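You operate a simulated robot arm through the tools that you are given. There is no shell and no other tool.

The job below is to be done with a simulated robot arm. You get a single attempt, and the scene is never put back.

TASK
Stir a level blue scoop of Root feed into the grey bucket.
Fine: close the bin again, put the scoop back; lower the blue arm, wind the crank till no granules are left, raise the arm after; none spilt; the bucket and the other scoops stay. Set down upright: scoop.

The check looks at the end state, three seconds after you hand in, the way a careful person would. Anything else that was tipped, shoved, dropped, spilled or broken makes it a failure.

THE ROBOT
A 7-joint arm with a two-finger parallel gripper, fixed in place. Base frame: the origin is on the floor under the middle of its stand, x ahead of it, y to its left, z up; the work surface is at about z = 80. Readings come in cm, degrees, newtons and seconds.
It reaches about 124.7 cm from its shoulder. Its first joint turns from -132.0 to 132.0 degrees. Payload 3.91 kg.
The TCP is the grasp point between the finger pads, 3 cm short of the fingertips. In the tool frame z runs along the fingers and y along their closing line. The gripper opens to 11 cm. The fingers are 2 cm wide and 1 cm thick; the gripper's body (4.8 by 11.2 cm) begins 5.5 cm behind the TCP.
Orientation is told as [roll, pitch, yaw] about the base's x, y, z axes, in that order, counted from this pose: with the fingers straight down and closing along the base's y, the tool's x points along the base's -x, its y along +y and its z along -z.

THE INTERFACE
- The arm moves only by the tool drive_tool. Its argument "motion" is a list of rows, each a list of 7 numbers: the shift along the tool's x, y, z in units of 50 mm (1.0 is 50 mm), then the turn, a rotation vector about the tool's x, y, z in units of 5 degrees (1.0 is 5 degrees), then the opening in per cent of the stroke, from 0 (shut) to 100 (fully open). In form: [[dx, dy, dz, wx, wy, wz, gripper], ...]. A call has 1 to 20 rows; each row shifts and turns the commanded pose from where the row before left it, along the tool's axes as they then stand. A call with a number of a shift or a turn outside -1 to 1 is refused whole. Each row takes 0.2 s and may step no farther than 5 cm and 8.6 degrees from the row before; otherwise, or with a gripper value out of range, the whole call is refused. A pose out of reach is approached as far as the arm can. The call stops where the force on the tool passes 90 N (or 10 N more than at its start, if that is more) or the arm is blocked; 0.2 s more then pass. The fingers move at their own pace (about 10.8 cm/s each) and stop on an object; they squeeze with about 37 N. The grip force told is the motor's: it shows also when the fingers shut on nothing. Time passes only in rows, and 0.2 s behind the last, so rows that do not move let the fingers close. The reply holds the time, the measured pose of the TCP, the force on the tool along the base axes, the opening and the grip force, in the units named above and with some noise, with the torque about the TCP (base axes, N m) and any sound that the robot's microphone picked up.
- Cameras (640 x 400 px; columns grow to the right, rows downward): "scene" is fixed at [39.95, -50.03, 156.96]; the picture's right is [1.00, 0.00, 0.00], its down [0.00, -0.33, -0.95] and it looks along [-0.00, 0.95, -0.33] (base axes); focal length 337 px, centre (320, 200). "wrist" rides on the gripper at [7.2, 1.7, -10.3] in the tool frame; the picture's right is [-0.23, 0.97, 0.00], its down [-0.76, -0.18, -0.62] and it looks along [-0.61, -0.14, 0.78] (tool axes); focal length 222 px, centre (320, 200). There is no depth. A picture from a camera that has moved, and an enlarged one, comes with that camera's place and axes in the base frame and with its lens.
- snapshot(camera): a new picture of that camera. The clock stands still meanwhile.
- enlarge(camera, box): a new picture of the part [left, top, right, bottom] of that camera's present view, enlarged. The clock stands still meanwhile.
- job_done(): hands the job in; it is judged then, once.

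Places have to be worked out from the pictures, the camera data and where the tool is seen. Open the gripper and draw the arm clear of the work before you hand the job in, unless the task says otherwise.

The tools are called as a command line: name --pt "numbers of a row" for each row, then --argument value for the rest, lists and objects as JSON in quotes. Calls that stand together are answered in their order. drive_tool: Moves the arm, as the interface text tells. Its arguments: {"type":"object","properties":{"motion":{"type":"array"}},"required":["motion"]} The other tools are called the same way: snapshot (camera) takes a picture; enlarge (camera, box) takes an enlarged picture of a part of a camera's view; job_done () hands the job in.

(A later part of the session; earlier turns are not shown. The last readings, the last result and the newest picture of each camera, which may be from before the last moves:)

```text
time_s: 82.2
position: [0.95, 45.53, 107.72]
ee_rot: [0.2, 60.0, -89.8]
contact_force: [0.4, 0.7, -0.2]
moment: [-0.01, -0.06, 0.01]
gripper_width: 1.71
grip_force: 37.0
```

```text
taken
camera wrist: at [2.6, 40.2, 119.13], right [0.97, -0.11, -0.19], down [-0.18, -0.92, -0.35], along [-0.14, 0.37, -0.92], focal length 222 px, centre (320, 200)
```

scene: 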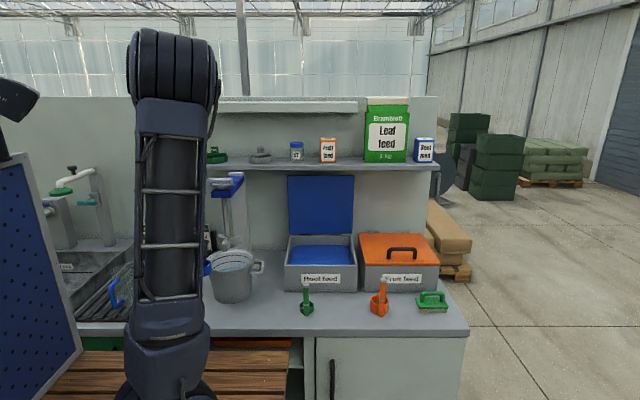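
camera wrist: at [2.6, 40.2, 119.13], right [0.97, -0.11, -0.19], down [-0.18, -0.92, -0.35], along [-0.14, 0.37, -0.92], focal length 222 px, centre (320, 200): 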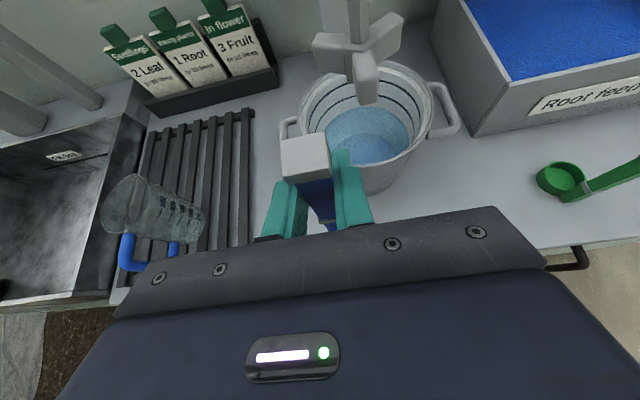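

The scoop is upright and empty in front of the bucket. I carry it back above its place at about (48, 49).

drive_tool --pt "0.52 0 -0.3 0 0 0 0" --pt "0 0.4 0 0 0 0 0" --pt "0 0.7 0 0 0 0 0" --pt "0 0.7 0 0 0 0 0" --pt "0 0.7 0 0 0 0 0" --pt "0 0.7 0 0 0 0 0" --pt "0 0.7 0 0 0 0 0" --pt "0 0.7 0 0 0 0 0" --pt "0 0.7 0 0 0 0 0" --pt "0 0.7 0 0 0 0 0" --pt "0 0.7 0 0 0 0 0" --pt "0 0.7 0 0 0 0 0" --pt "0 0.7 0 0 0 0 0" --pt "0 0.7 0 0 0 0 0" --pt "0 0.6 0 0 0 0 0" --pt "0.17 0 0.294 0 0 0 0" --pt "0.17 0 0.294 0 0 0 0" --pt "0 0 0 0 0 0 0"

snapshot --camera "scene"

snapshot --camera "wrist"

```text
time_s: 86.0
position: [37.09, 35.76, 117.91]
ee_rot: [1.4, 58.0, -89.7]
contact_force: [-0.7, 0.7, -1.0]
moment: [-0.04, 0.0, -0.01]
gripper_width: 1.76
grip_force: 37.1
out of reach, approached as far as the arm can: row 5, 6, 7, 8, 9, 10, 11, 12, 13, 14, 15, 16, 17
```

```text
taken
```

scene: 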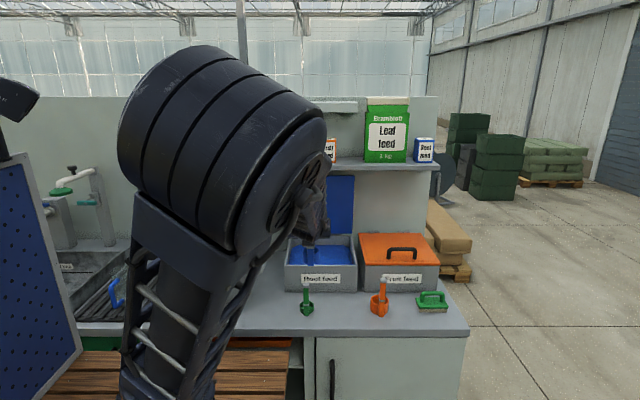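

```text
taken
camera wrist: at [38.54, 30.72, 129.49], right [0.97, -0.13, -0.18], down [-0.19, -0.93, -0.32], along [-0.13, 0.34, -0.93], focal length 222 px, centre (320, 200)
```

wrist: 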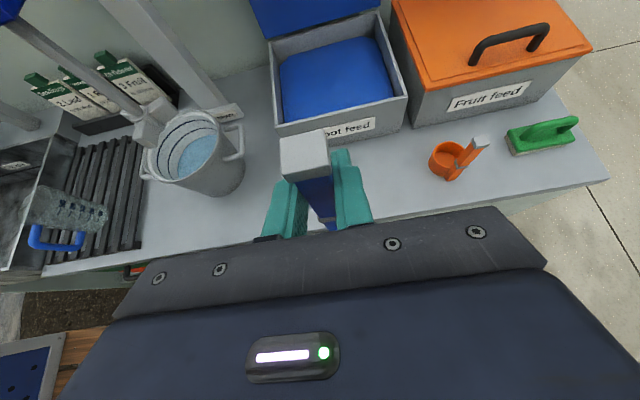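

The arm ran into a joint limit in this posture and stopped short at (37, 36, 118), still holding the scoop. I send one neutral row to see where the commanded pose stands.

drive_tool --pt "0 0 0 0 0 0 0"

```text
time_s: 86.4
position: [36.98, 35.66, 117.97]
ee_rot: [1.3, 58.1, -89.7]
contact_force: [-0.1, -0.1, -0.8]
moment: [-0.01, 0.0, 0.0]
gripper_width: 1.74
grip_force: 37.3
```

The command follows the measured pose, so I can recover. I turn the hand about the vertical toward the arm's natural plane (yaw toward −130°), as worked before.

drive_tool --pt "0 0 0 -0.85 0 0.53 0" --pt "0 0 0 -0.85 0 0.53 0" --pt "0 0 0 -0.85 0 0.53 0" --pt "0 0 0 -0.85 0 0.53 0" --pt "0 0 0 -0.85 0 0.53 0" --pt "0 0 0 -0.85 0 0.53 0" --pt "0 0 0 0 0 0 0"

snapshot --camera "scene"

```text
time_s: 88.0
position: [36.98, 35.53, 117.69]
ee_rot: [-1.6, 59.6, -121.4]
contact_force: [0.1, 0.3, -0.2]
moment: [0.0, 0.04, 0.0]
gripper_width: 1.74
grip_force: 36.9
```

```text
taken
```

scene: 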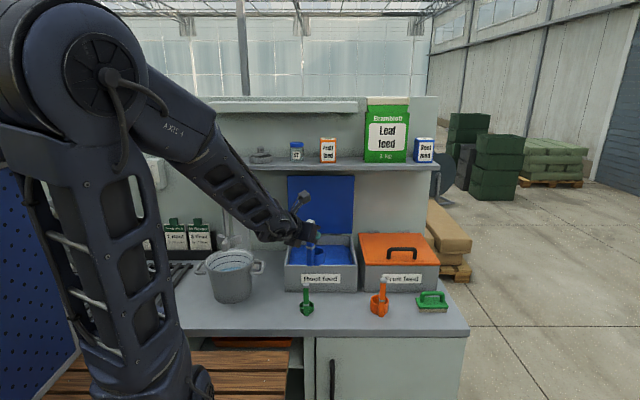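

The posture is recovering. I move outward to about (41, 48, 113) and turn a bit more, where the earlier turn back to −90° worked.

drive_tool --pt "0.092 -0.142 0.66 0 0 0 0" --pt "0.092 -0.142 0.66 0 0 0 0" --pt "0.092 -0.142 0.66 0 0 0 0" --pt "0.092 -0.142 0.66 0 0 0 0" --pt "0 0 0 -0.866 0 0.5 0" --pt "0 0 0 -0.866 0 0.5 0" --pt "0 0 0 0 0 0 0"

snapshot --camera "scene"

snapshot --camera "wrist"

```text
time_s: 89.6
position: [40.66, 47.66, 112.72]
ee_rot: [-1.5, 59.6, -131.3]
contact_force: [0.5, 0.0, 0.0]
moment: [0.01, 0.0, -0.03]
gripper_width: 1.72
grip_force: 36.8
```

```text
taken
```

scene: 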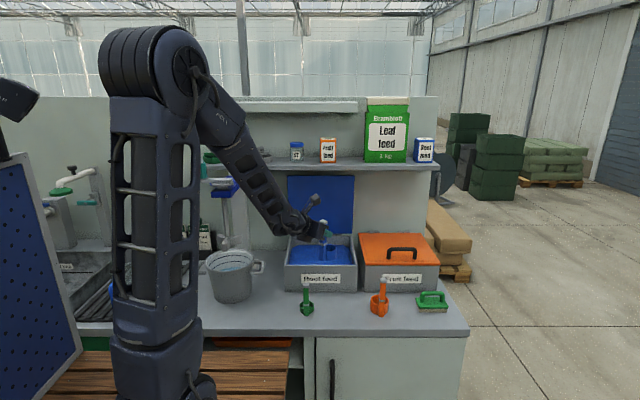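

```text
taken
camera wrist: at [38.58, 42.46, 124.1], right [0.67, -0.71, -0.21], down [-0.73, -0.59, -0.34], along [0.12, 0.38, -0.92], focal length 222 px, centre (320, 200)
```

wrist: 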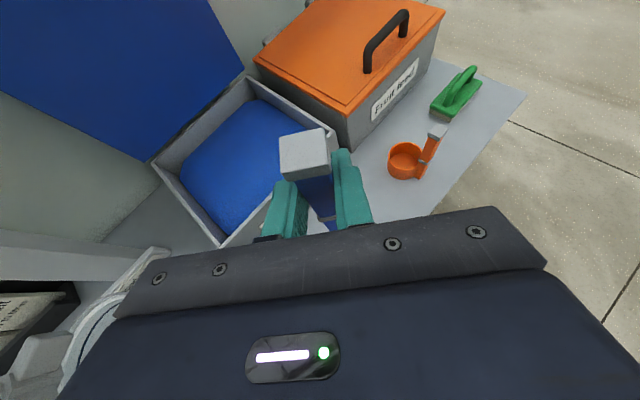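

The posture is like the earlier good one. I correct the small roll error and turn the hand back toward −90° in stages, watching for limits.

drive_tool --pt "0 0 0 -0.3 0.08 0 0" --pt "0 0 0 0.866 0 -0.5 0" --pt "0 0 0 0.866 0 -0.5 0" --pt "0 0 0 0.866 0 -0.5 0" --pt "0 0 0 0.866 0 -0.5 0" --pt "0 0 0 0.866 0 -0.5 0" --pt "0 0 0 0 0 0 0"

snapshot --camera "scene"

```text
time_s: 91.4
position: [30.97, 51.34, 112.86]
ee_rot: [0.1, 60.1, -96.6]
contact_force: [0.0, -0.2, 0.2]
moment: [0.01, 0.0, 0.02]
gripper_width: 1.75
grip_force: 37.2
stopped in row 7: the arm was blocked; the commanded pose is now the measured one
```

```text
taken
```

scene: 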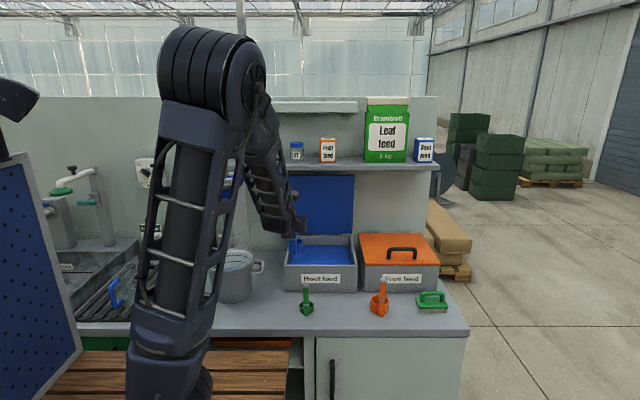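

The arm was re-folding its elbow and the call stopped, with the TCP now at (31, 51, 113). I check that it's settled and that nothing was touched.

drive_tool --pt "0 0 0 0 0 0 0" --pt "0 0 0 0 0 0 0"

snapshot --camera "scene"

snapshot --camera "wrist"

```text
time_s: 92.0
position: [31.09, 51.28, 112.79]
ee_rot: [0.1, 60.1, -96.6]
contact_force: [-0.1, -0.3, -1.0]
moment: [-0.05, 0.01, 0.03]
gripper_width: 1.74
grip_force: 37.1
```

```text
taken
```

scene: 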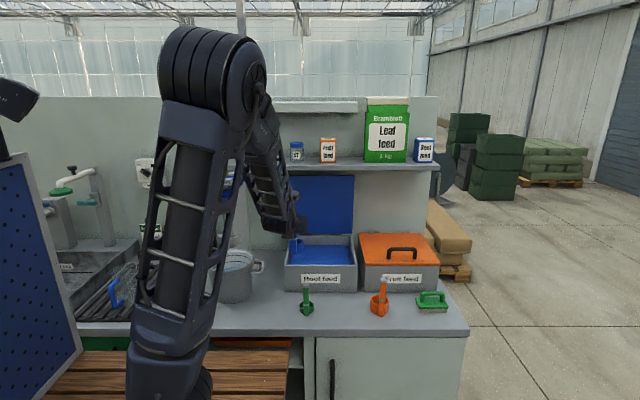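

```text
taken
camera wrist: at [32.07, 45.85, 124.2], right [0.95, -0.23, -0.2], down [-0.28, -0.89, -0.35], along [-0.1, 0.39, -0.92], focal length 222 px, centre (320, 200)
```

wrist: 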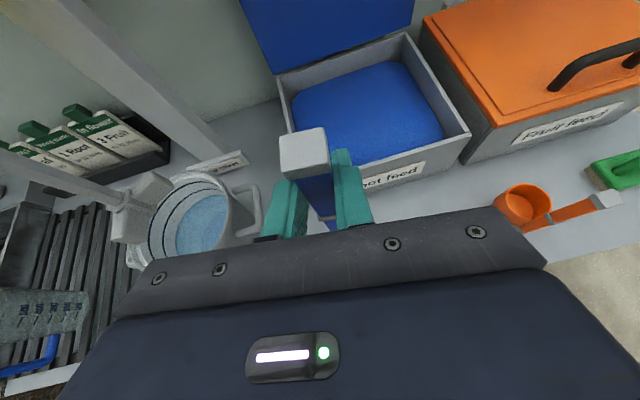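

All is settled and undamaged, and the scoop is still held upright. I move right in small steps toward (48, 49).

drive_tool --pt "-0.005 0.3 -0.009 0 0 0 0" --pt "-0.005 0.4 -0.009 0 0 0 0" --pt "-0.005 0.4 -0.009 0 0 0 0" --pt "-0.005 0.4 -0.009 0 0 0 0"

snapshot --camera "scene"

```text
time_s: 93.0
position: [38.42, 50.27, 112.67]
ee_rot: [0.2, 60.1, -96.4]
contact_force: [-1.1, 0.5, -0.5]
moment: [-0.01, -0.04, -0.03]
gripper_width: 1.73
grip_force: 37.1
```

```text
taken
```

scene: 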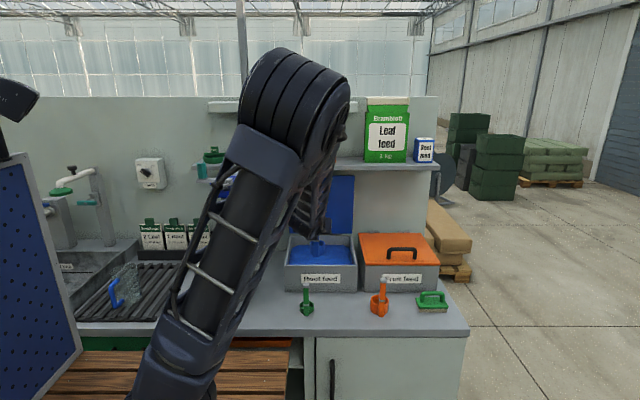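

The arm follows well in this posture. I continue to x 48 and square the hand to yaw −90°.

drive_tool --pt "-0.005 0.4 -0.009 0 0 0 0" --pt "-0.005 0.4 -0.009 0 0 0 0" --pt "-0.005 0.4 -0.009 0 0 0 0" --pt "-0.005 0.4 -0.009 0 0 0 0" --pt "-0.005 0.3 -0.009 0 0 0 0" --pt "0 0 0 0.55 0 -0.32 0" --pt "0 0 0 0.55 0 -0.32 0" --pt "0 0 0 0 0 0 0"

snapshot --camera "scene"

snapshot --camera "wrist"

```text
time_s: 94.8
position: [47.93, 48.95, 112.86]
ee_rot: [0.2, 60.0, -90.2]
contact_force: [0.2, 0.1, -0.6]
moment: [-0.01, 0.0, 0.03]
gripper_width: 1.7
grip_force: 36.9
```

```text
taken
```

scene: 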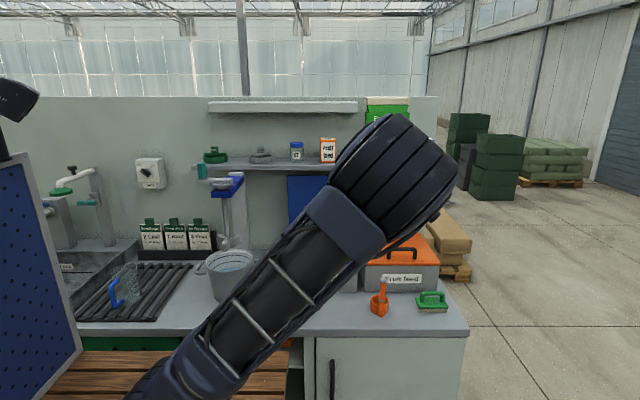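

```text
taken
camera wrist: at [49.5, 43.64, 124.3], right [0.97, -0.12, -0.2], down [-0.18, -0.92, -0.35], along [-0.14, 0.37, -0.92], focal length 222 px, centre (320, 200)
```

wrist: 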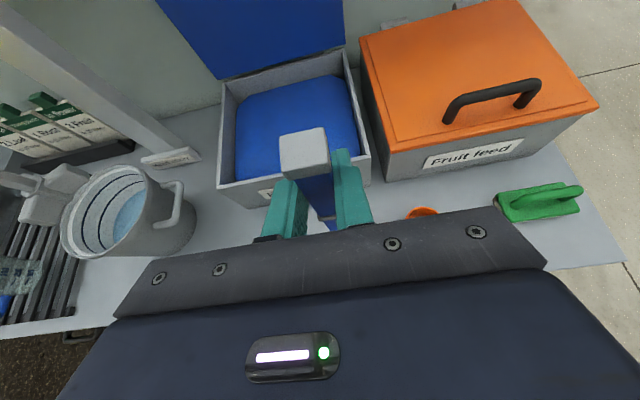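

The scoop is directly over its place, but the elbow has swung low to the right, where descending could bring it near the orange scoop or fruit bin. I turn the hand about the vertical again to bring the elbow back up before descending.

drive_tool --pt "0 0 0 -0.866 0 0.5 0" --pt "0 0 0 -0.866 0 0.5 0" --pt "0 0 0 -0.866 0 0.5 0" --pt "0 0 0 -0.866 0 0.5 0" --pt "0 0 0 -0.866 0 0.5 0" --pt "0 0 0 -0.866 0 0.5 0" --pt "0 0 0 0 0 0 0"

snapshot --camera "scene"

```text
time_s: 96.4
position: [47.81, 48.96, 112.82]
ee_rot: [0.2, 60.0, -120.4]
contact_force: [0.4, -0.4, -0.1]
moment: [-0.02, 0.01, -0.01]
gripper_width: 1.73
grip_force: 36.2
```

```text
taken
```

scene: 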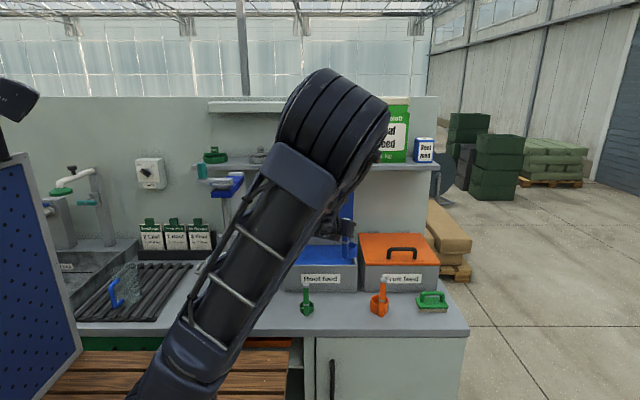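

The elbow is higher. I try a different route back to −90°: tilt the hand more vertical first, then turn, then tilt back, since that gave a good elbow posture at the first pick-up.

drive_tool --pt "0 0 0 0 -1 0 0" --pt "0 0 0 0 -1 0 0" --pt "0 0 0 0 -1 0 0" --pt "0 0 0 0 -1 0 0" --pt "0 0 0 0 -1 0 0" --pt "0 0 0 0 -1 0 0" --pt "0 0 0 0.5 0 -0.866 0" --pt "0 0 0 0.5 0 -0.866 0" --pt "0 0 0 0.5 0 -0.866 0" --pt "0 0 0 0.5 0 -0.866 0" --pt "0 0 0 0.5 0 -0.866 0" --pt "0 0 0 0.5 0 -0.866 0" --pt "0 0 0 0 0 0 0"

snapshot --camera "scene"

```text
time_s: 99.2
position: [47.86, 48.98, 112.93]
ee_rot: [0.1, 30.0, -90.3]
contact_force: [0.8, 0.1, -0.7]
moment: [0.04, 0.0, 0.01]
gripper_width: 1.71
grip_force: 36.7
```

```text
taken
```

scene: 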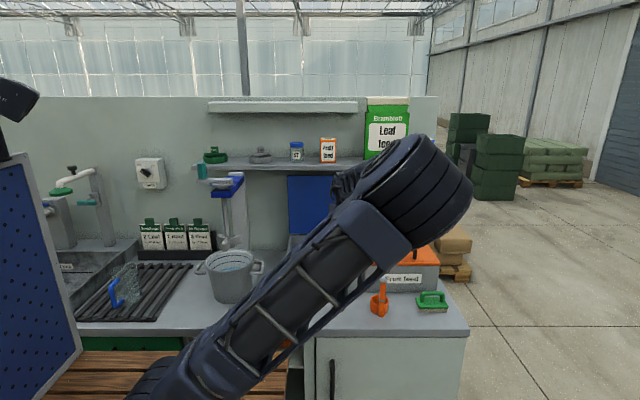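

Reworking the geometry, the elbow is really near y 0–20, well in front of the bench edge (y 38) and above z 110, so it only appears to overlap the bins in the picture. I tilt back to 60° and descend part-way.

drive_tool --pt "0 0 0 0 1 0 0" --pt "0 0 0 0 1 0 0" --pt "0 0 0 0 1 0 0" --pt "0 0 0 0 1 0 0" --pt "0 0 0 0 1 0 0" --pt "0 0 0 0 1 0 0" --pt "-0.4 0 0.23 0 0 0 0" --pt "-0.4 0 0.23 0 0 0 0" --pt "-0.4 0 0.23 0 0 0 0" --pt "-0.4 0 0.23 0 0 0 0" --pt "0 0 0 0 0 0 0"

snapshot --camera "scene"

snapshot --camera "wrist"

```text
time_s: 101.6
position: [47.65, 48.95, 103.82]
ee_rot: [0.2, 59.9, -90.2]
contact_force: [0.3, -0.8, -0.4]
moment: [0.0, 0.0, 0.03]
gripper_width: 1.72
grip_force: 37.1
```

```text
taken
```

scene: 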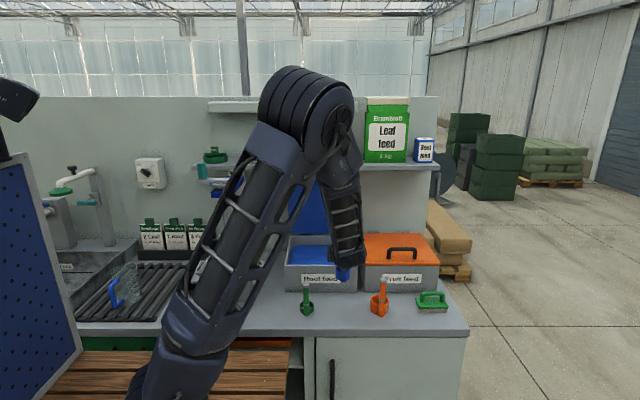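

```text
taken
camera wrist: at [49.29, 43.69, 115.24], right [0.97, -0.12, -0.2], down [-0.18, -0.92, -0.35], along [-0.14, 0.38, -0.92], focal length 222 px, centre (320, 200)
```

wrist: 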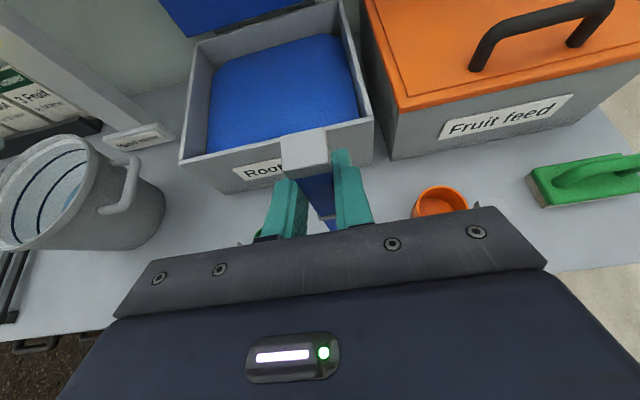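

The elbow is now up in the good posture. I lower the rest of the way to just above the bench at the scoop's original spot.

drive_tool --pt "-0.433 0.03 0.25 0 0 0 0" --pt "-0.433 0.03 0.25 0 0 0 0" --pt "-0.433 0 0.25 0 0 0 0" --pt "-0.433 0 0.25 0 0 0 0" --pt "-0.173 0 0.1 0 0 0 0" --pt "-0.173 0 0.1 0 0 0 0" --pt "-0.173 0 0.1 0 0 0 0" --pt "0 0 0 0 0 0 0"

enlarge --camera "scene" --box '[290, 250, 410, 330]'

snapshot --camera "wrist"

```text
time_s: 103.4
position: [48.36, 48.88, 90.54]
ee_rot: [0.3, 60.0, -90.1]
contact_force: [-0.1, 1.4, -0.8]
moment: [-0.01, -0.02, -0.05]
gripper_width: 1.73
grip_force: 37.0
```

```text
5.00 times, centred on (350, 290) of scene
camera zoom: at [39.95, -50.03, 156.96], right [1.0, 0.0, 0.0], down [0.0, -0.33, -0.95], along [0.0, 0.95, -0.33], focal length 1687 px, centre (170, -250)
```

zoom: 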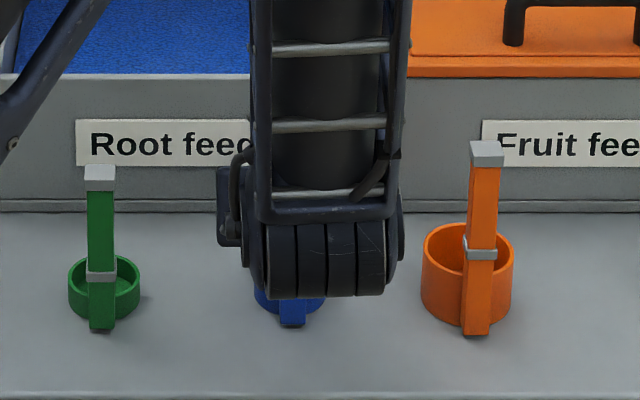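

```text
taken
camera wrist: at [49.98, 43.64, 102.06], right [0.97, -0.12, -0.2], down [-0.18, -0.92, -0.35], along [-0.14, 0.37, -0.92], focal length 222 px, centre (320, 200)
```

wrist: 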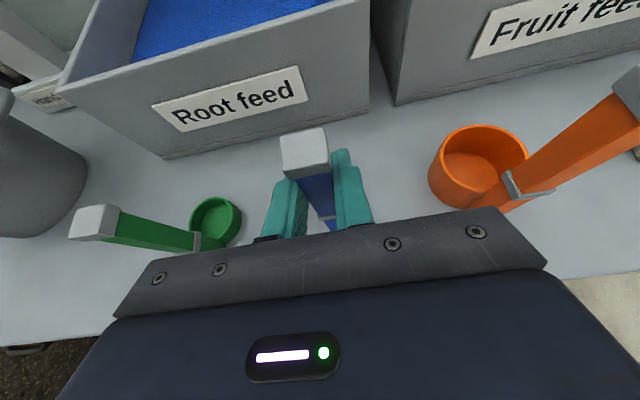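

The scoop is at its original height and 4 mm off in x. I nudge it left, set it down and open the fingers.

drive_tool --pt "0.035 0 -0.02 0 0 0 0" --pt "0 -0.08 0 0 0 0 0" --pt "-0.035 0 0.02 0 0 0 0" --pt "-0.009 0 0.005 0 0 0 0" --pt "0 0 0 0 0 0 0" --pt "0 0 0 0 0 0 0"

drive_tool --pt "0 0 0 0 0 0 25" --pt "0 0 0 0 0 0 40" --pt "0 0 0 0 0 0 55" --pt "0 0 0 0 0 0 55"

snapshot --camera "wrist"

enlarge --camera "scene" --box '[290, 250, 410, 330]'

```text
time_s: 104.8
position: [47.78, 49.02, 90.49]
ee_rot: [0.2, 60.0, -90.2]
contact_force: [-0.4, -0.9, 0.5]
moment: [-0.04, 0.01, -0.04]
gripper_width: 1.72
grip_force: 37.3
```

```text
time_s: 105.8
position: [47.86, 48.97, 90.65]
ee_rot: [0.3, 60.1, -90.2]
contact_force: [-0.2, -0.6, -0.3]
moment: [-0.01, -0.02, -0.01]
gripper_width: 6.06
grip_force: 0.1
```

```text
taken
camera wrist: at [49.48, 43.65, 102.05], right [0.97, -0.12, -0.2], down [-0.18, -0.92, -0.35], along [-0.14, 0.37, -0.92], focal length 222 px, centre (320, 200)
```

wrist: 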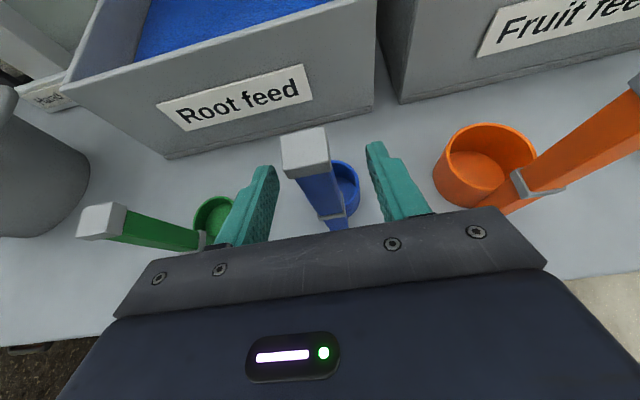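

```text
5.00 times, centred on (350, 290) of scene
camera zoom: at [39.95, -50.03, 156.96], right [1.0, 0.0, 0.0], down [0.0, -0.33, -0.95], along [0.0, 0.95, -0.33], focal length 1687 px, centre (170, -250)
```

zoom: 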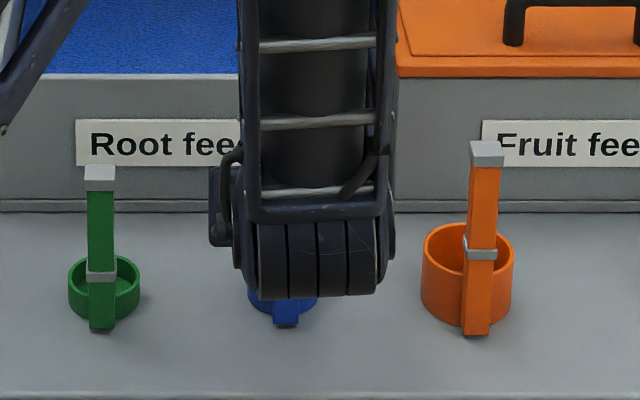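

The scoop stands upright at its spot. I back the fingers straight off the handle and rise.

drive_tool --pt "0 0 -0.3 0 0 0 55" --pt "0 0 -0.4 0 0 0 55" --pt "0 0 -0.5 0 0 0 55" --pt "0 0 -0.5 0 0 0 55" --pt "0.7 0 -0.404 0 0 0 55" --pt "0.7 0 -0.404 0 0 0 55" --pt "0.7 0 -0.404 0 0 0 55" --pt "0 0 0 0 0 0 55"

snapshot --camera "scene"

snapshot --camera "wrist"

```text
time_s: 107.6
position: [47.86, 41.53, 107.3]
ee_rot: [0.1, 60.0, -90.3]
contact_force: [0.9, 0.8, -0.1]
moment: [0.01, -0.02, 0.01]
gripper_width: 6.06
grip_force: 0.2
```

```text
taken
```

scene: 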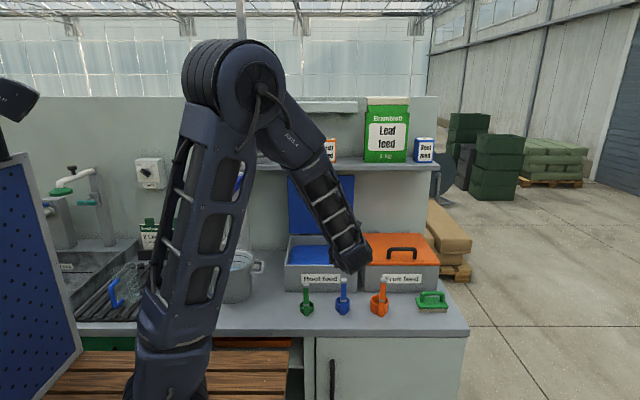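

```text
taken
camera wrist: at [49.53, 36.22, 118.69], right [0.97, -0.12, -0.2], down [-0.18, -0.92, -0.35], along [-0.14, 0.37, -0.92], focal length 222 px, centre (320, 200)
```

wrist: 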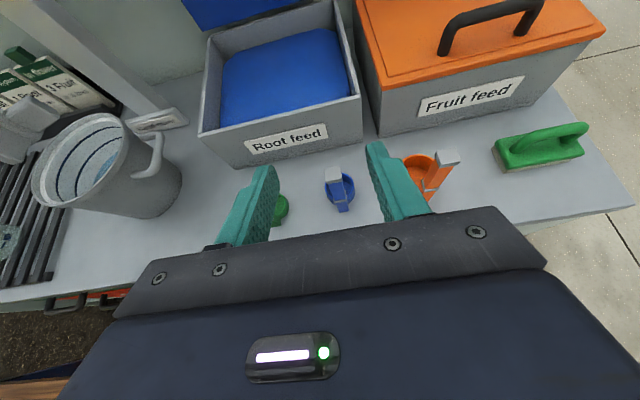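

The blue scoop stands back in line with the others. I zoom in to check it is empty and upright.

enlarge --camera "wrist" --box '[310, 150, 370, 220]'

enlarge --camera "scene" --box '[290, 260, 410, 330]'

```text
5.71 times, centred on (340, 185) of wrist
camera zoom: at [49.53, 36.22, 118.69], right [0.97, -0.12, -0.2], down [-0.18, -0.92, -0.35], along [-0.14, 0.37, -0.92], focal length 1269 px, centre (206, 286)
```

zoom: 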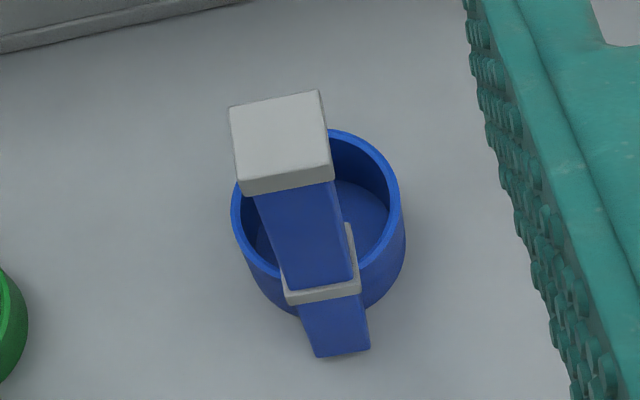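

```text
5.33 times, centred on (350, 295) of scene
camera zoom: at [39.95, -50.03, 156.96], right [1.0, 0.0, 0.0], down [0.0, -0.33, -0.95], along [0.0, 0.95, -0.33], focal length 1800 px, centre (160, -307)
```

zoom: 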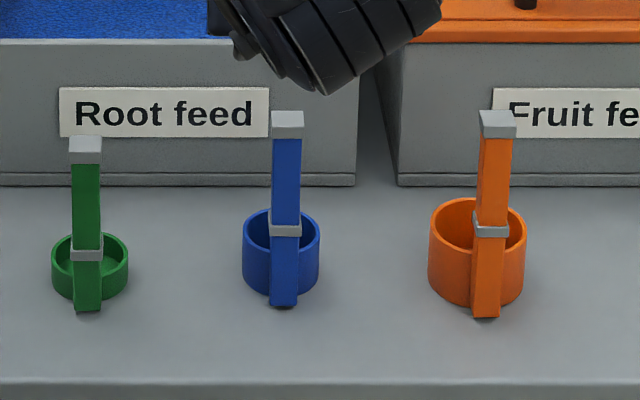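

The scoop is empty, upright and in its place. Next is the lid: it stands vertical under the shelf with a ~10 cm gap behind it, so I'll draw it forward with closed fingers hooked past its left side edge (x≈26). I move to a stand-off left of it with the hand nearly horizontal.

drive_tool --pt "0.287 -0.686 0.114 0 0 0 0" --pt "0.287 -0.686 0.114 0 0 0 0" --pt "0.287 -0.686 0.114 0 0 0 0" --pt "0.287 -0.686 0.114 0 0 0 0" --pt "0.287 -0.686 0.114 0 0 0 0" --pt "0.287 -0.686 0.114 0 0 0 0" --pt "0.287 -0.686 0.114 0 0 0 0" --pt "0 0 0 0 1 0 0" --pt "0 0 0 0 1 0 0" --pt "0 0 0 0 1 0 0" --pt "0 0 0 0 1 0 0" --pt "0 0 0 -0.985 0 0.174 0" --pt "0 0 0 -0.985 0 0.174 0" --pt "0 0 0 -0.985 0 0.174 0" --pt "0 0 0 0 0 0 0"

snapshot --camera "scene"

snapshot --camera "wrist"

```text
time_s: 110.8
position: [23.81, 50.18, 113.62]
ee_rot: [0.4, 80.0, -89.9]
contact_force: [-0.2, 0.3, 0.3]
moment: [-0.02, 0.01, 0.03]
gripper_width: 0.0
grip_force: 37.3
out of reach, approached as far as the arm can: row 12, 13, 14
```

```text
taken
```

scene: 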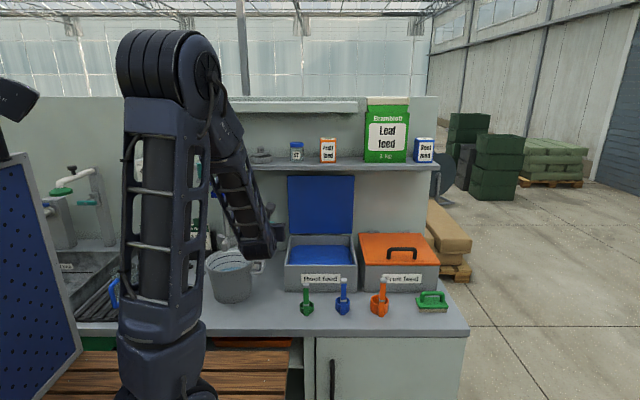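

```text
taken
camera wrist: at [25.37, 41.24, 122.51], right [0.97, -0.05, -0.22], down [-0.18, -0.74, -0.64], along [-0.14, 0.67, -0.73], focal length 222 px, centre (320, 200)
```

wrist: 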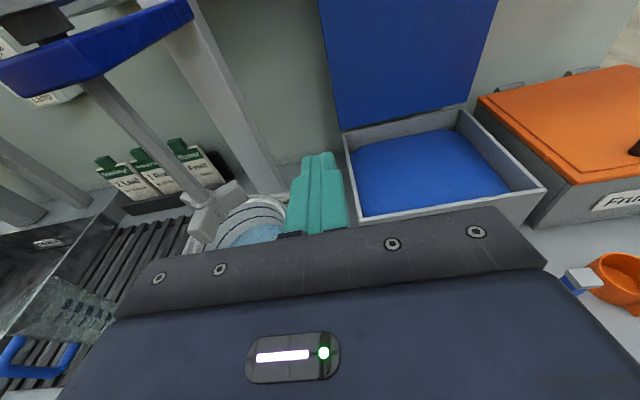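

The yaw turn is limited in this folded pose. I advance forward first with the hand straight, keeping left of the lid, then try again.

drive_tool --pt "0.093 -0.034 0.79 0 0 0 0" --pt "0.093 -0.034 0.79 0 0 0 0" --pt "0.093 -0.034 0.79 0 0 0 0" --pt "0.093 -0.034 0.79 0 0 0 0" --pt "0.093 -0.034 0.79 0 0 0 0" --pt "0.093 -0.034 0.79 0 0 0 0" --pt "0.05 -0.034 0.5 0 0 0 0" --pt "0 0 0 0 0 0 0"

snapshot --camera "scene"

snapshot --camera "wrist"

```text
time_s: 112.6
position: [22.85, 76.88, 112.14]
ee_rot: [0.3, 80.1, -90.0]
contact_force: [0.5, 0.8, 0.5]
moment: [0.0, 0.0, 0.05]
gripper_width: 0.03
grip_force: 37.5
```

```text
taken
```

scene: 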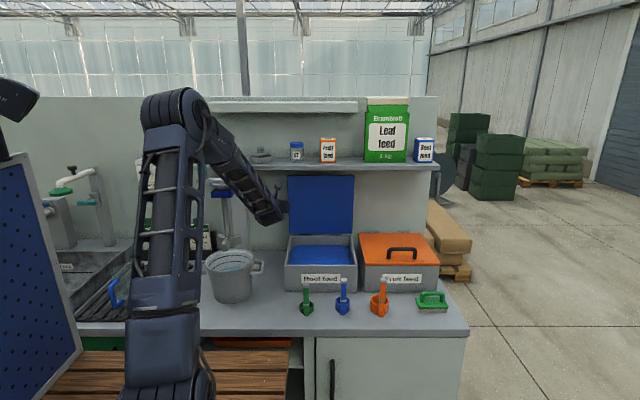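

```text
taken
camera wrist: at [24.42, 67.88, 121.07], right [0.97, -0.05, -0.22], down [-0.18, -0.74, -0.64], along [-0.14, 0.67, -0.73], focal length 222 px, centre (320, 200)
```

wrist: 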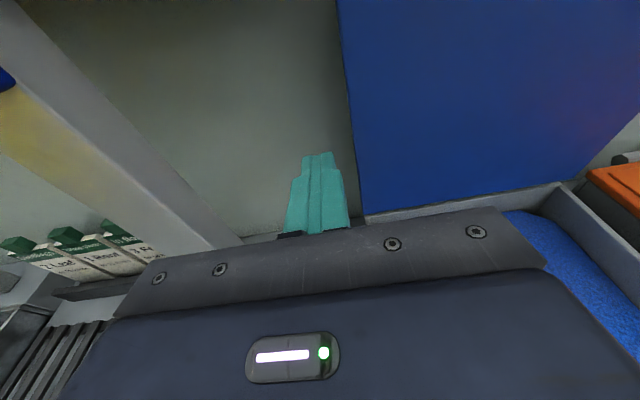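

The fingers are just left of the lid's edge (x≈25.9). I try the −15° turn here, so the fingers will lean behind the lid.

drive_tool --pt "0 0 0 -0.985 0 0.174 0" --pt "0 0 0 -0.985 0 0.174 0" --pt "0 0 0 -0.985 0 0.174 0" --pt "0 0 0 -0.985 0 0.174 0" --pt "0 0 0 0 0 0 0"

snapshot --camera "wrist"

snapshot --camera "scene"

```text
time_s: 113.8
position: [29.85, 80.26, 114.46]
ee_rot: [-0.3, 79.3, -110.1]
contact_force: [-0.3, -0.1, -0.4]
moment: [-0.01, 0.0, -0.03]
gripper_width: 0.0
grip_force: 36.4
out of reach, approached as far as the arm can: row 2, 3, 4
```

```text
taken
camera wrist: at [28.53, 71.37, 123.46], right [0.9, -0.37, -0.22], down [-0.42, -0.65, -0.63], along [0.09, 0.67, -0.74], focal length 222 px, centre (320, 200)
```

wrist: 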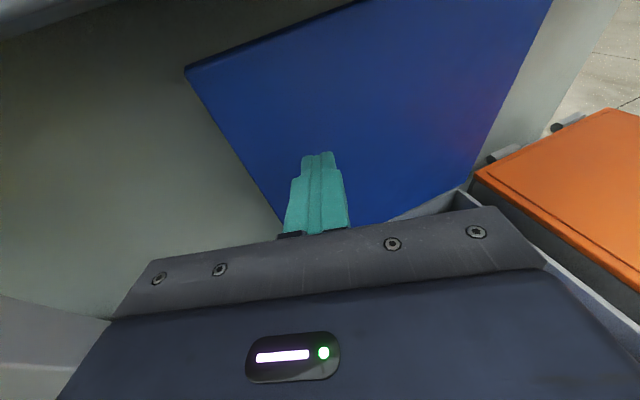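

```text
taken
```

scene: 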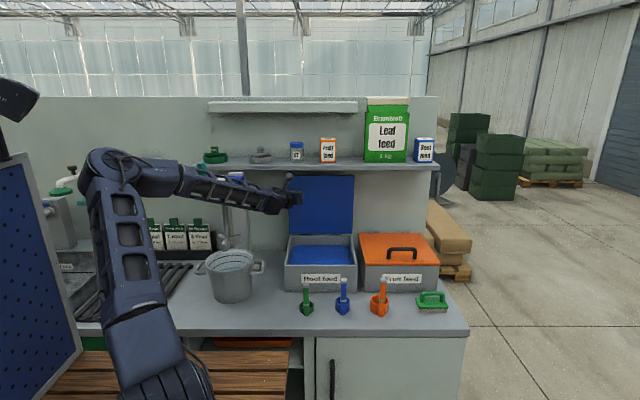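

The arm re-folded with the elbow to the left and the TCP drifted to (29.9, 80.3, 114.5). I check closely whether it's near the mixer.

enlarge --camera "scene" --box '[160, 130, 320, 290]'

```text
2.50 times, centred on (240, 210) of scene
camera zoom: at [39.95, -50.03, 156.96], right [1.0, 0.0, 0.0], down [0.0, -0.33, -0.95], along [0.0, 0.95, -0.33], focal length 844 px, centre (520, 175)
```

zoom: 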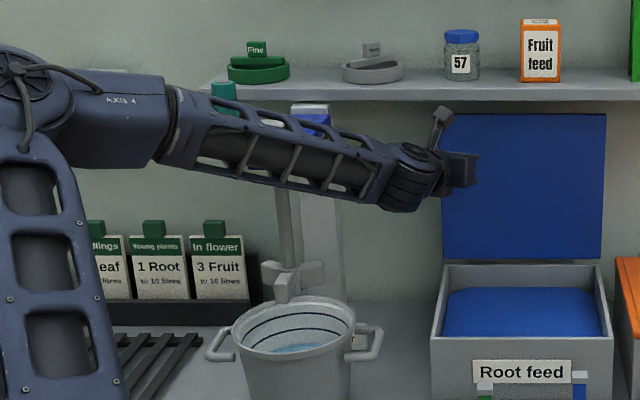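

Nothing was touched; the forearm is in front of the mixer. I retreat straight back out the way I came, away from the mixer.

drive_tool --pt "-0.073 0.142 -0.385 0 0 0 0" --pt "-0.146 0.285 -0.77 0 0 0 0" --pt "-0.146 0.285 -0.77 0 0 0 0"

snapshot --camera "scene"

```text
time_s: 114.6
position: [34.19, 71.68, 115.15]
ee_rot: [-0.1, 79.6, -109.9]
contact_force: [0.3, 0.8, -0.5]
moment: [0.01, -0.03, -0.01]
gripper_width: 0.0
grip_force: 37.1
out of reach, approached as far as the arm can: row 1, 2, 3
```

```text
taken
```

scene: 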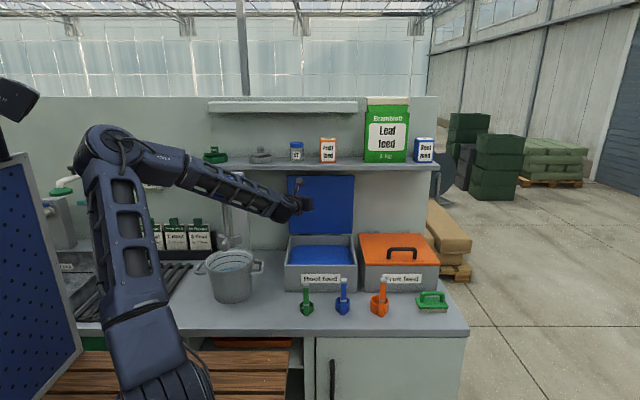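

The arm is riding a wrist limit in this roll. I roll the hand back about its pointing axis toward the orientation I used for opening the lid.

drive_tool --pt "0 0 0 0 0 -1 0" --pt "0 0 0 0 0 -1 0" --pt "0 0 0 0 0 -1 0" --pt "0 0 0 0 0 -1 0" --pt "0 0 0 0 0 -1 0" --pt "0 0 0 0 0 -1 0"

snapshot --camera "scene"

```text
time_s: 116.0
position: [34.34, 71.81, 115.24]
ee_rot: [70.1, 58.5, -37.0]
contact_force: [-0.1, 0.3, 0.0]
moment: [0.01, 0.02, 0.02]
gripper_width: 0.01
grip_force: 37.3
```

```text
taken
```

scene: 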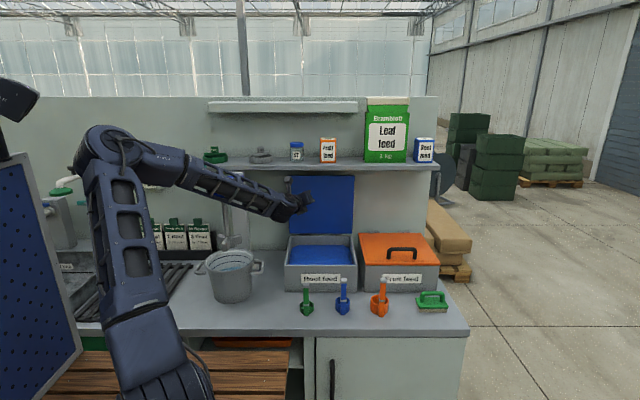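

Rolling works freely. I finish the roll and then draw the hand back and up so the arm can unfold away from the mixer.

drive_tool --pt "0 0 0 0 0 -1 0" --pt "0 0 0 0 0 -1 0" --pt "0 0 0 0 0 -1 0" --pt "0 0 0 0 0 -1 0" --pt "0 0 0 0 0 -1 0" --pt "0 0 0 0 0 -1 0" --pt "0 0 0 0 0 -1 0" --pt "0 0 0 0 0 -1 0" --pt "0 0 0 0 0 -1 0" --pt "0 0 0 0 0 -1 0" --pt "0 0 0 0 0 -1 0" --pt "0 0 0 0 0 -1 0"

snapshot --camera "scene"

snapshot --camera "wrist"

```text
time_s: 118.6
position: [34.3, 71.69, 115.24]
ee_rot: [79.8, -0.1, -20.0]
contact_force: [-0.5, 0.2, -0.4]
moment: [-0.04, -0.01, -0.03]
gripper_width: 0.01
grip_force: 36.9
```

```text
taken
```

scene: 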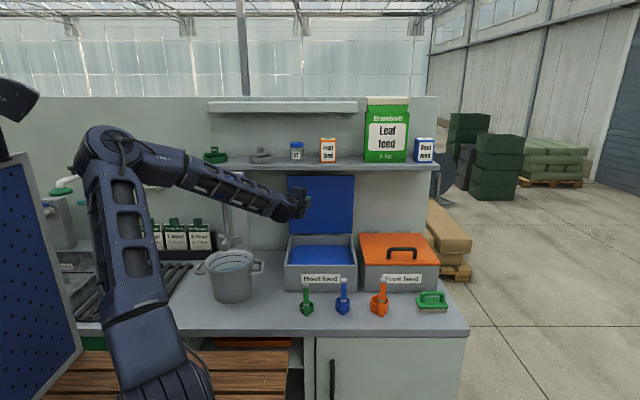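

```text
taken
camera wrist: at [24.16, 64.98, 118.66], right [0.27, 0.08, 0.96], down [0.49, -0.87, -0.06], along [0.83, 0.49, -0.28], focal length 222 px, centre (320, 200)
```

wrist: 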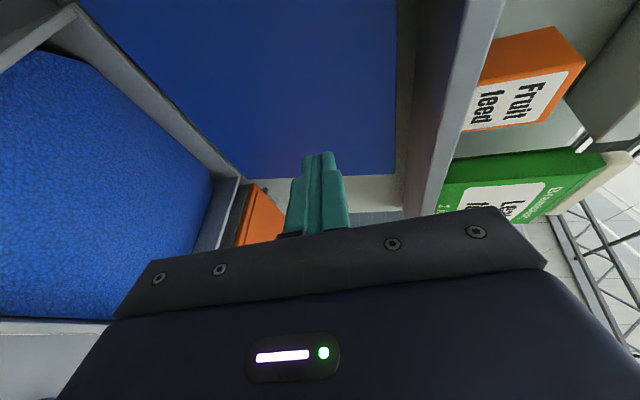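

The roll is back and free of the limit. I draw back about 22 cm.

drive_tool --pt "-0.125 -0.011 -0.35 0 0 0 0" --pt "-0.25 -0.022 -0.7 0 0 0 0" --pt "-0.25 -0.022 -0.7 0 0 0 0" --pt "-0.25 -0.022 -0.7 0 0 0 0" --pt "-0.25 -0.022 -0.7 0 0 0 0" --pt "-0.25 -0.022 -0.7 0 0 0 0" --pt "0 0 0 0 0 0 0"

snapshot --camera "scene"

```text
time_s: 120.2
position: [38.7, 52.48, 117.96]
ee_rot: [80.0, -0.1, -20.0]
contact_force: [-0.3, 0.2, -0.2]
moment: [0.04, -0.01, -0.01]
gripper_width: 0.0
grip_force: 37.1
out of reach, approached as far as the arm can: row 1, 2, 3, 4, 5, 6
```

```text
taken
```

scene: 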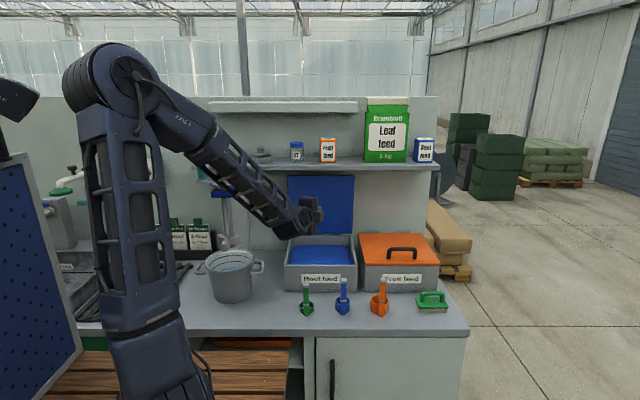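

I turn the hand to point straight forward, which should bring the elbow up as it was when I opened the lid.

drive_tool --pt "0 0 0 0 0.985 -0.174 0" --pt "0 0 0 0 0.985 -0.174 0" --pt "0 0 0 0 0.985 -0.174 0" --pt "0 0 0 0 0.985 -0.174 0" --pt "0 0 0 0 0 0 0"

snapshot --camera "scene"

```text
time_s: 121.4
position: [38.77, 52.53, 117.92]
ee_rot: [80.0, -0.1, -0.3]
contact_force: [0.1, -0.3, -0.2]
moment: [-0.02, -0.02, 0.01]
gripper_width: 0.01
grip_force: 37.4
```

```text
taken
```

scene: 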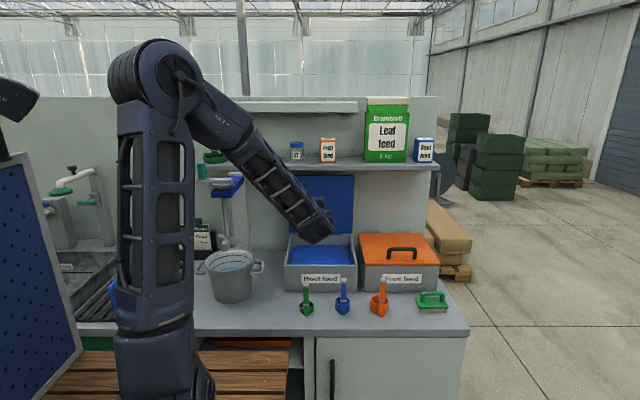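

The elbow is up again with the hand pointing straight forward. I go left to x 22.5 and then forward beside the lid.

drive_tool --pt "0.652 -0.184 0.338 0 0 0 0" --pt "0.652 -0.184 0.338 0 0 0 0" --pt "0.652 -0.184 0.338 0 0 0 0" --pt "0.652 -0.184 0.338 0 0 0 0" --pt "0.652 -0.184 0.338 0 0 0 0" --pt "0 0 0 0 0 0 0"

snapshot --camera "scene"

snapshot --camera "wrist"

```text
time_s: 122.8
position: [22.38, 60.03, 111.88]
ee_rot: [80.0, -0.1, -0.4]
contact_force: [-1.0, 0.0, 0.1]
moment: [-0.04, 0.0, -0.12]
gripper_width: 0.0
grip_force: 36.9
```

```text
taken
```

scene: 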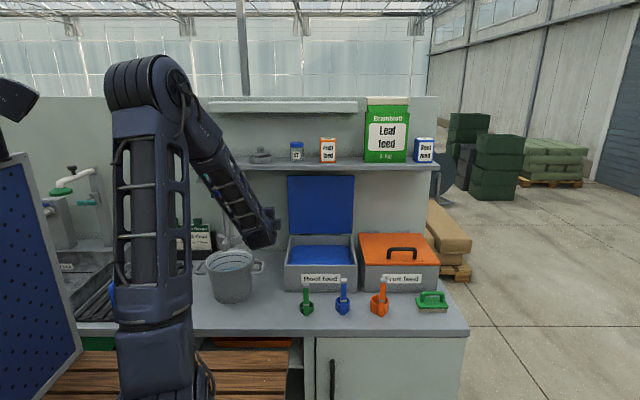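

```text
taken
camera wrist: at [15.05, 50.21, 115.32], right [0.23, 0.17, 0.96], down [0.76, -0.65, -0.07], along [0.61, 0.74, -0.27], focal length 222 px, centre (320, 200)
```

wrist: 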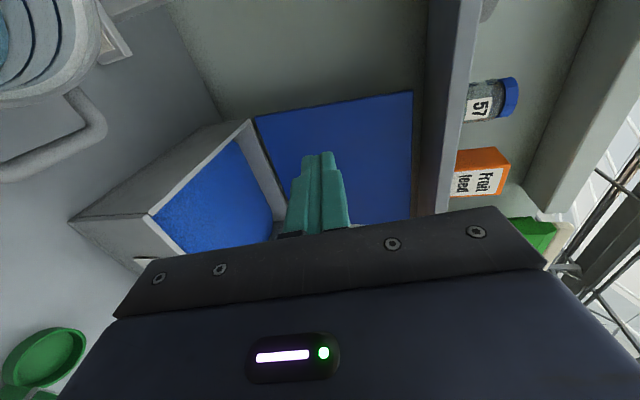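

Clear. I advance along the lid's left side until the fingertips pass its plane.

drive_tool --pt "0 0.1 0.56 0 0 0 0" --pt "0 0.129 0.73 0 0 0 0" --pt "0 0.129 0.73 0 0 0 0" --pt "0 0.129 0.73 0 0 0 0" --pt "0 0.129 0.73 0 0 0 0" --pt "0 0.129 0.73 0 0 0 0" --pt "0 0.129 0.73 0 0 0 0" --pt "0 0 0 0 0 0 0"

snapshot --camera "scene"

snapshot --camera "wrist"

```text
time_s: 124.6
position: [22.83, 85.37, 111.97]
ee_rot: [80.0, -0.1, -0.5]
contact_force: [0.6, -0.3, 0.5]
moment: [-0.01, 0.02, 0.01]
gripper_width: 0.02
grip_force: 36.7
```

```text
taken
```

scene: 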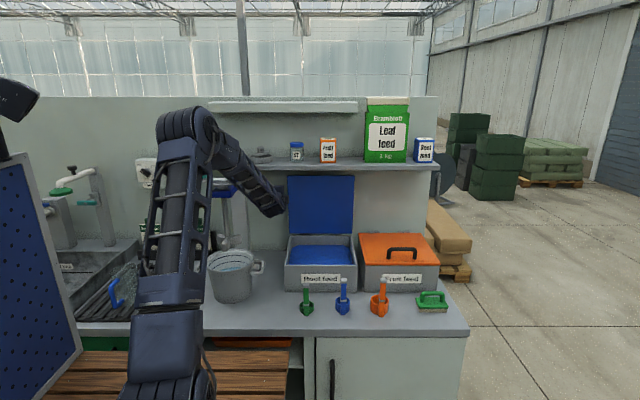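

```text
taken
camera wrist: at [15.5, 75.56, 115.34], right [0.23, 0.17, 0.96], down [0.76, -0.65, -0.07], along [0.61, 0.74, -0.27], focal length 222 px, centre (320, 200)
```

wrist: 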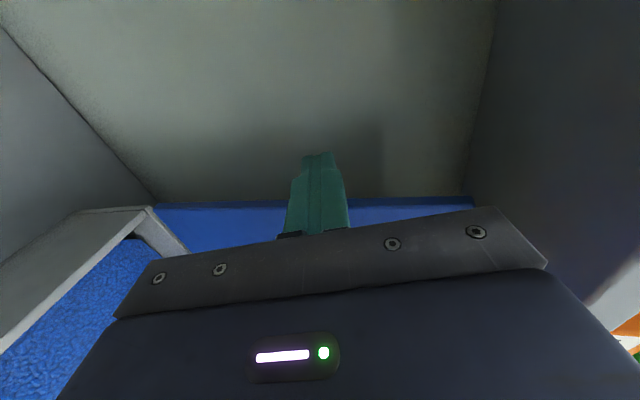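

The fingertips are level with the lid's left edge (edge at x≈25.9, y≈87.8). I go 3.5 cm deeper, then turn 5° toward the lid as a careful test.

drive_tool --pt "0 0.06 0.35 0 0 0 0" --pt "0 0.06 0.35 0 0 0 0" --pt "0 0 0 0 -0.985 0.174 0" --pt "0 0 0 0 0 0 0"

snapshot --camera "scene"

snapshot --camera "wrist"

```text
time_s: 125.6
position: [22.94, 88.76, 111.78]
ee_rot: [80.0, 0.0, -5.5]
contact_force: [-1.2, -1.3, -0.2]
moment: [-0.03, -0.02, -0.03]
gripper_width: 0.0
grip_force: 37.0
```

```text
taken
```

scene: 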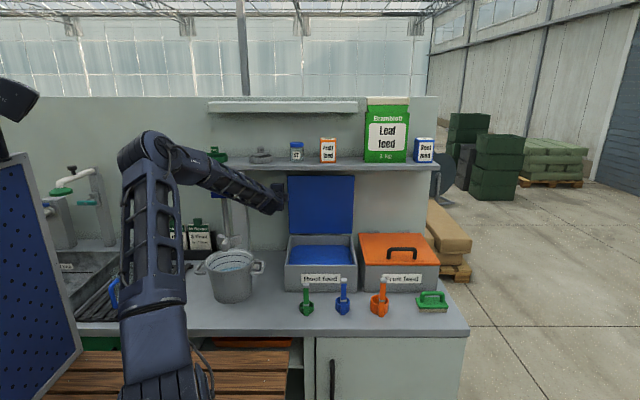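

```text
taken
camera wrist: at [14.8, 79.6, 115.22], right [0.24, 0.15, 0.96], down [0.7, -0.71, -0.07], along [0.68, 0.68, -0.28], focal length 222 px, centre (320, 200)
```

wrist: 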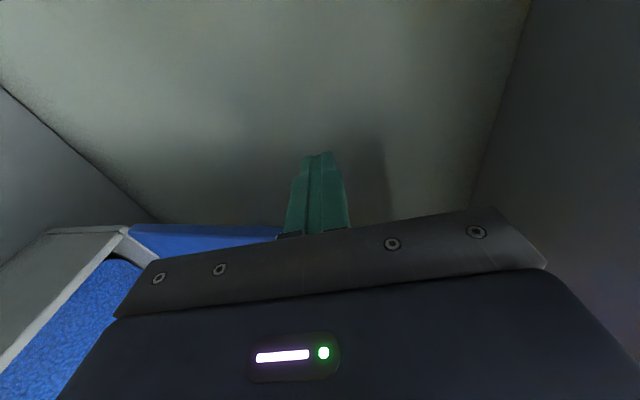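

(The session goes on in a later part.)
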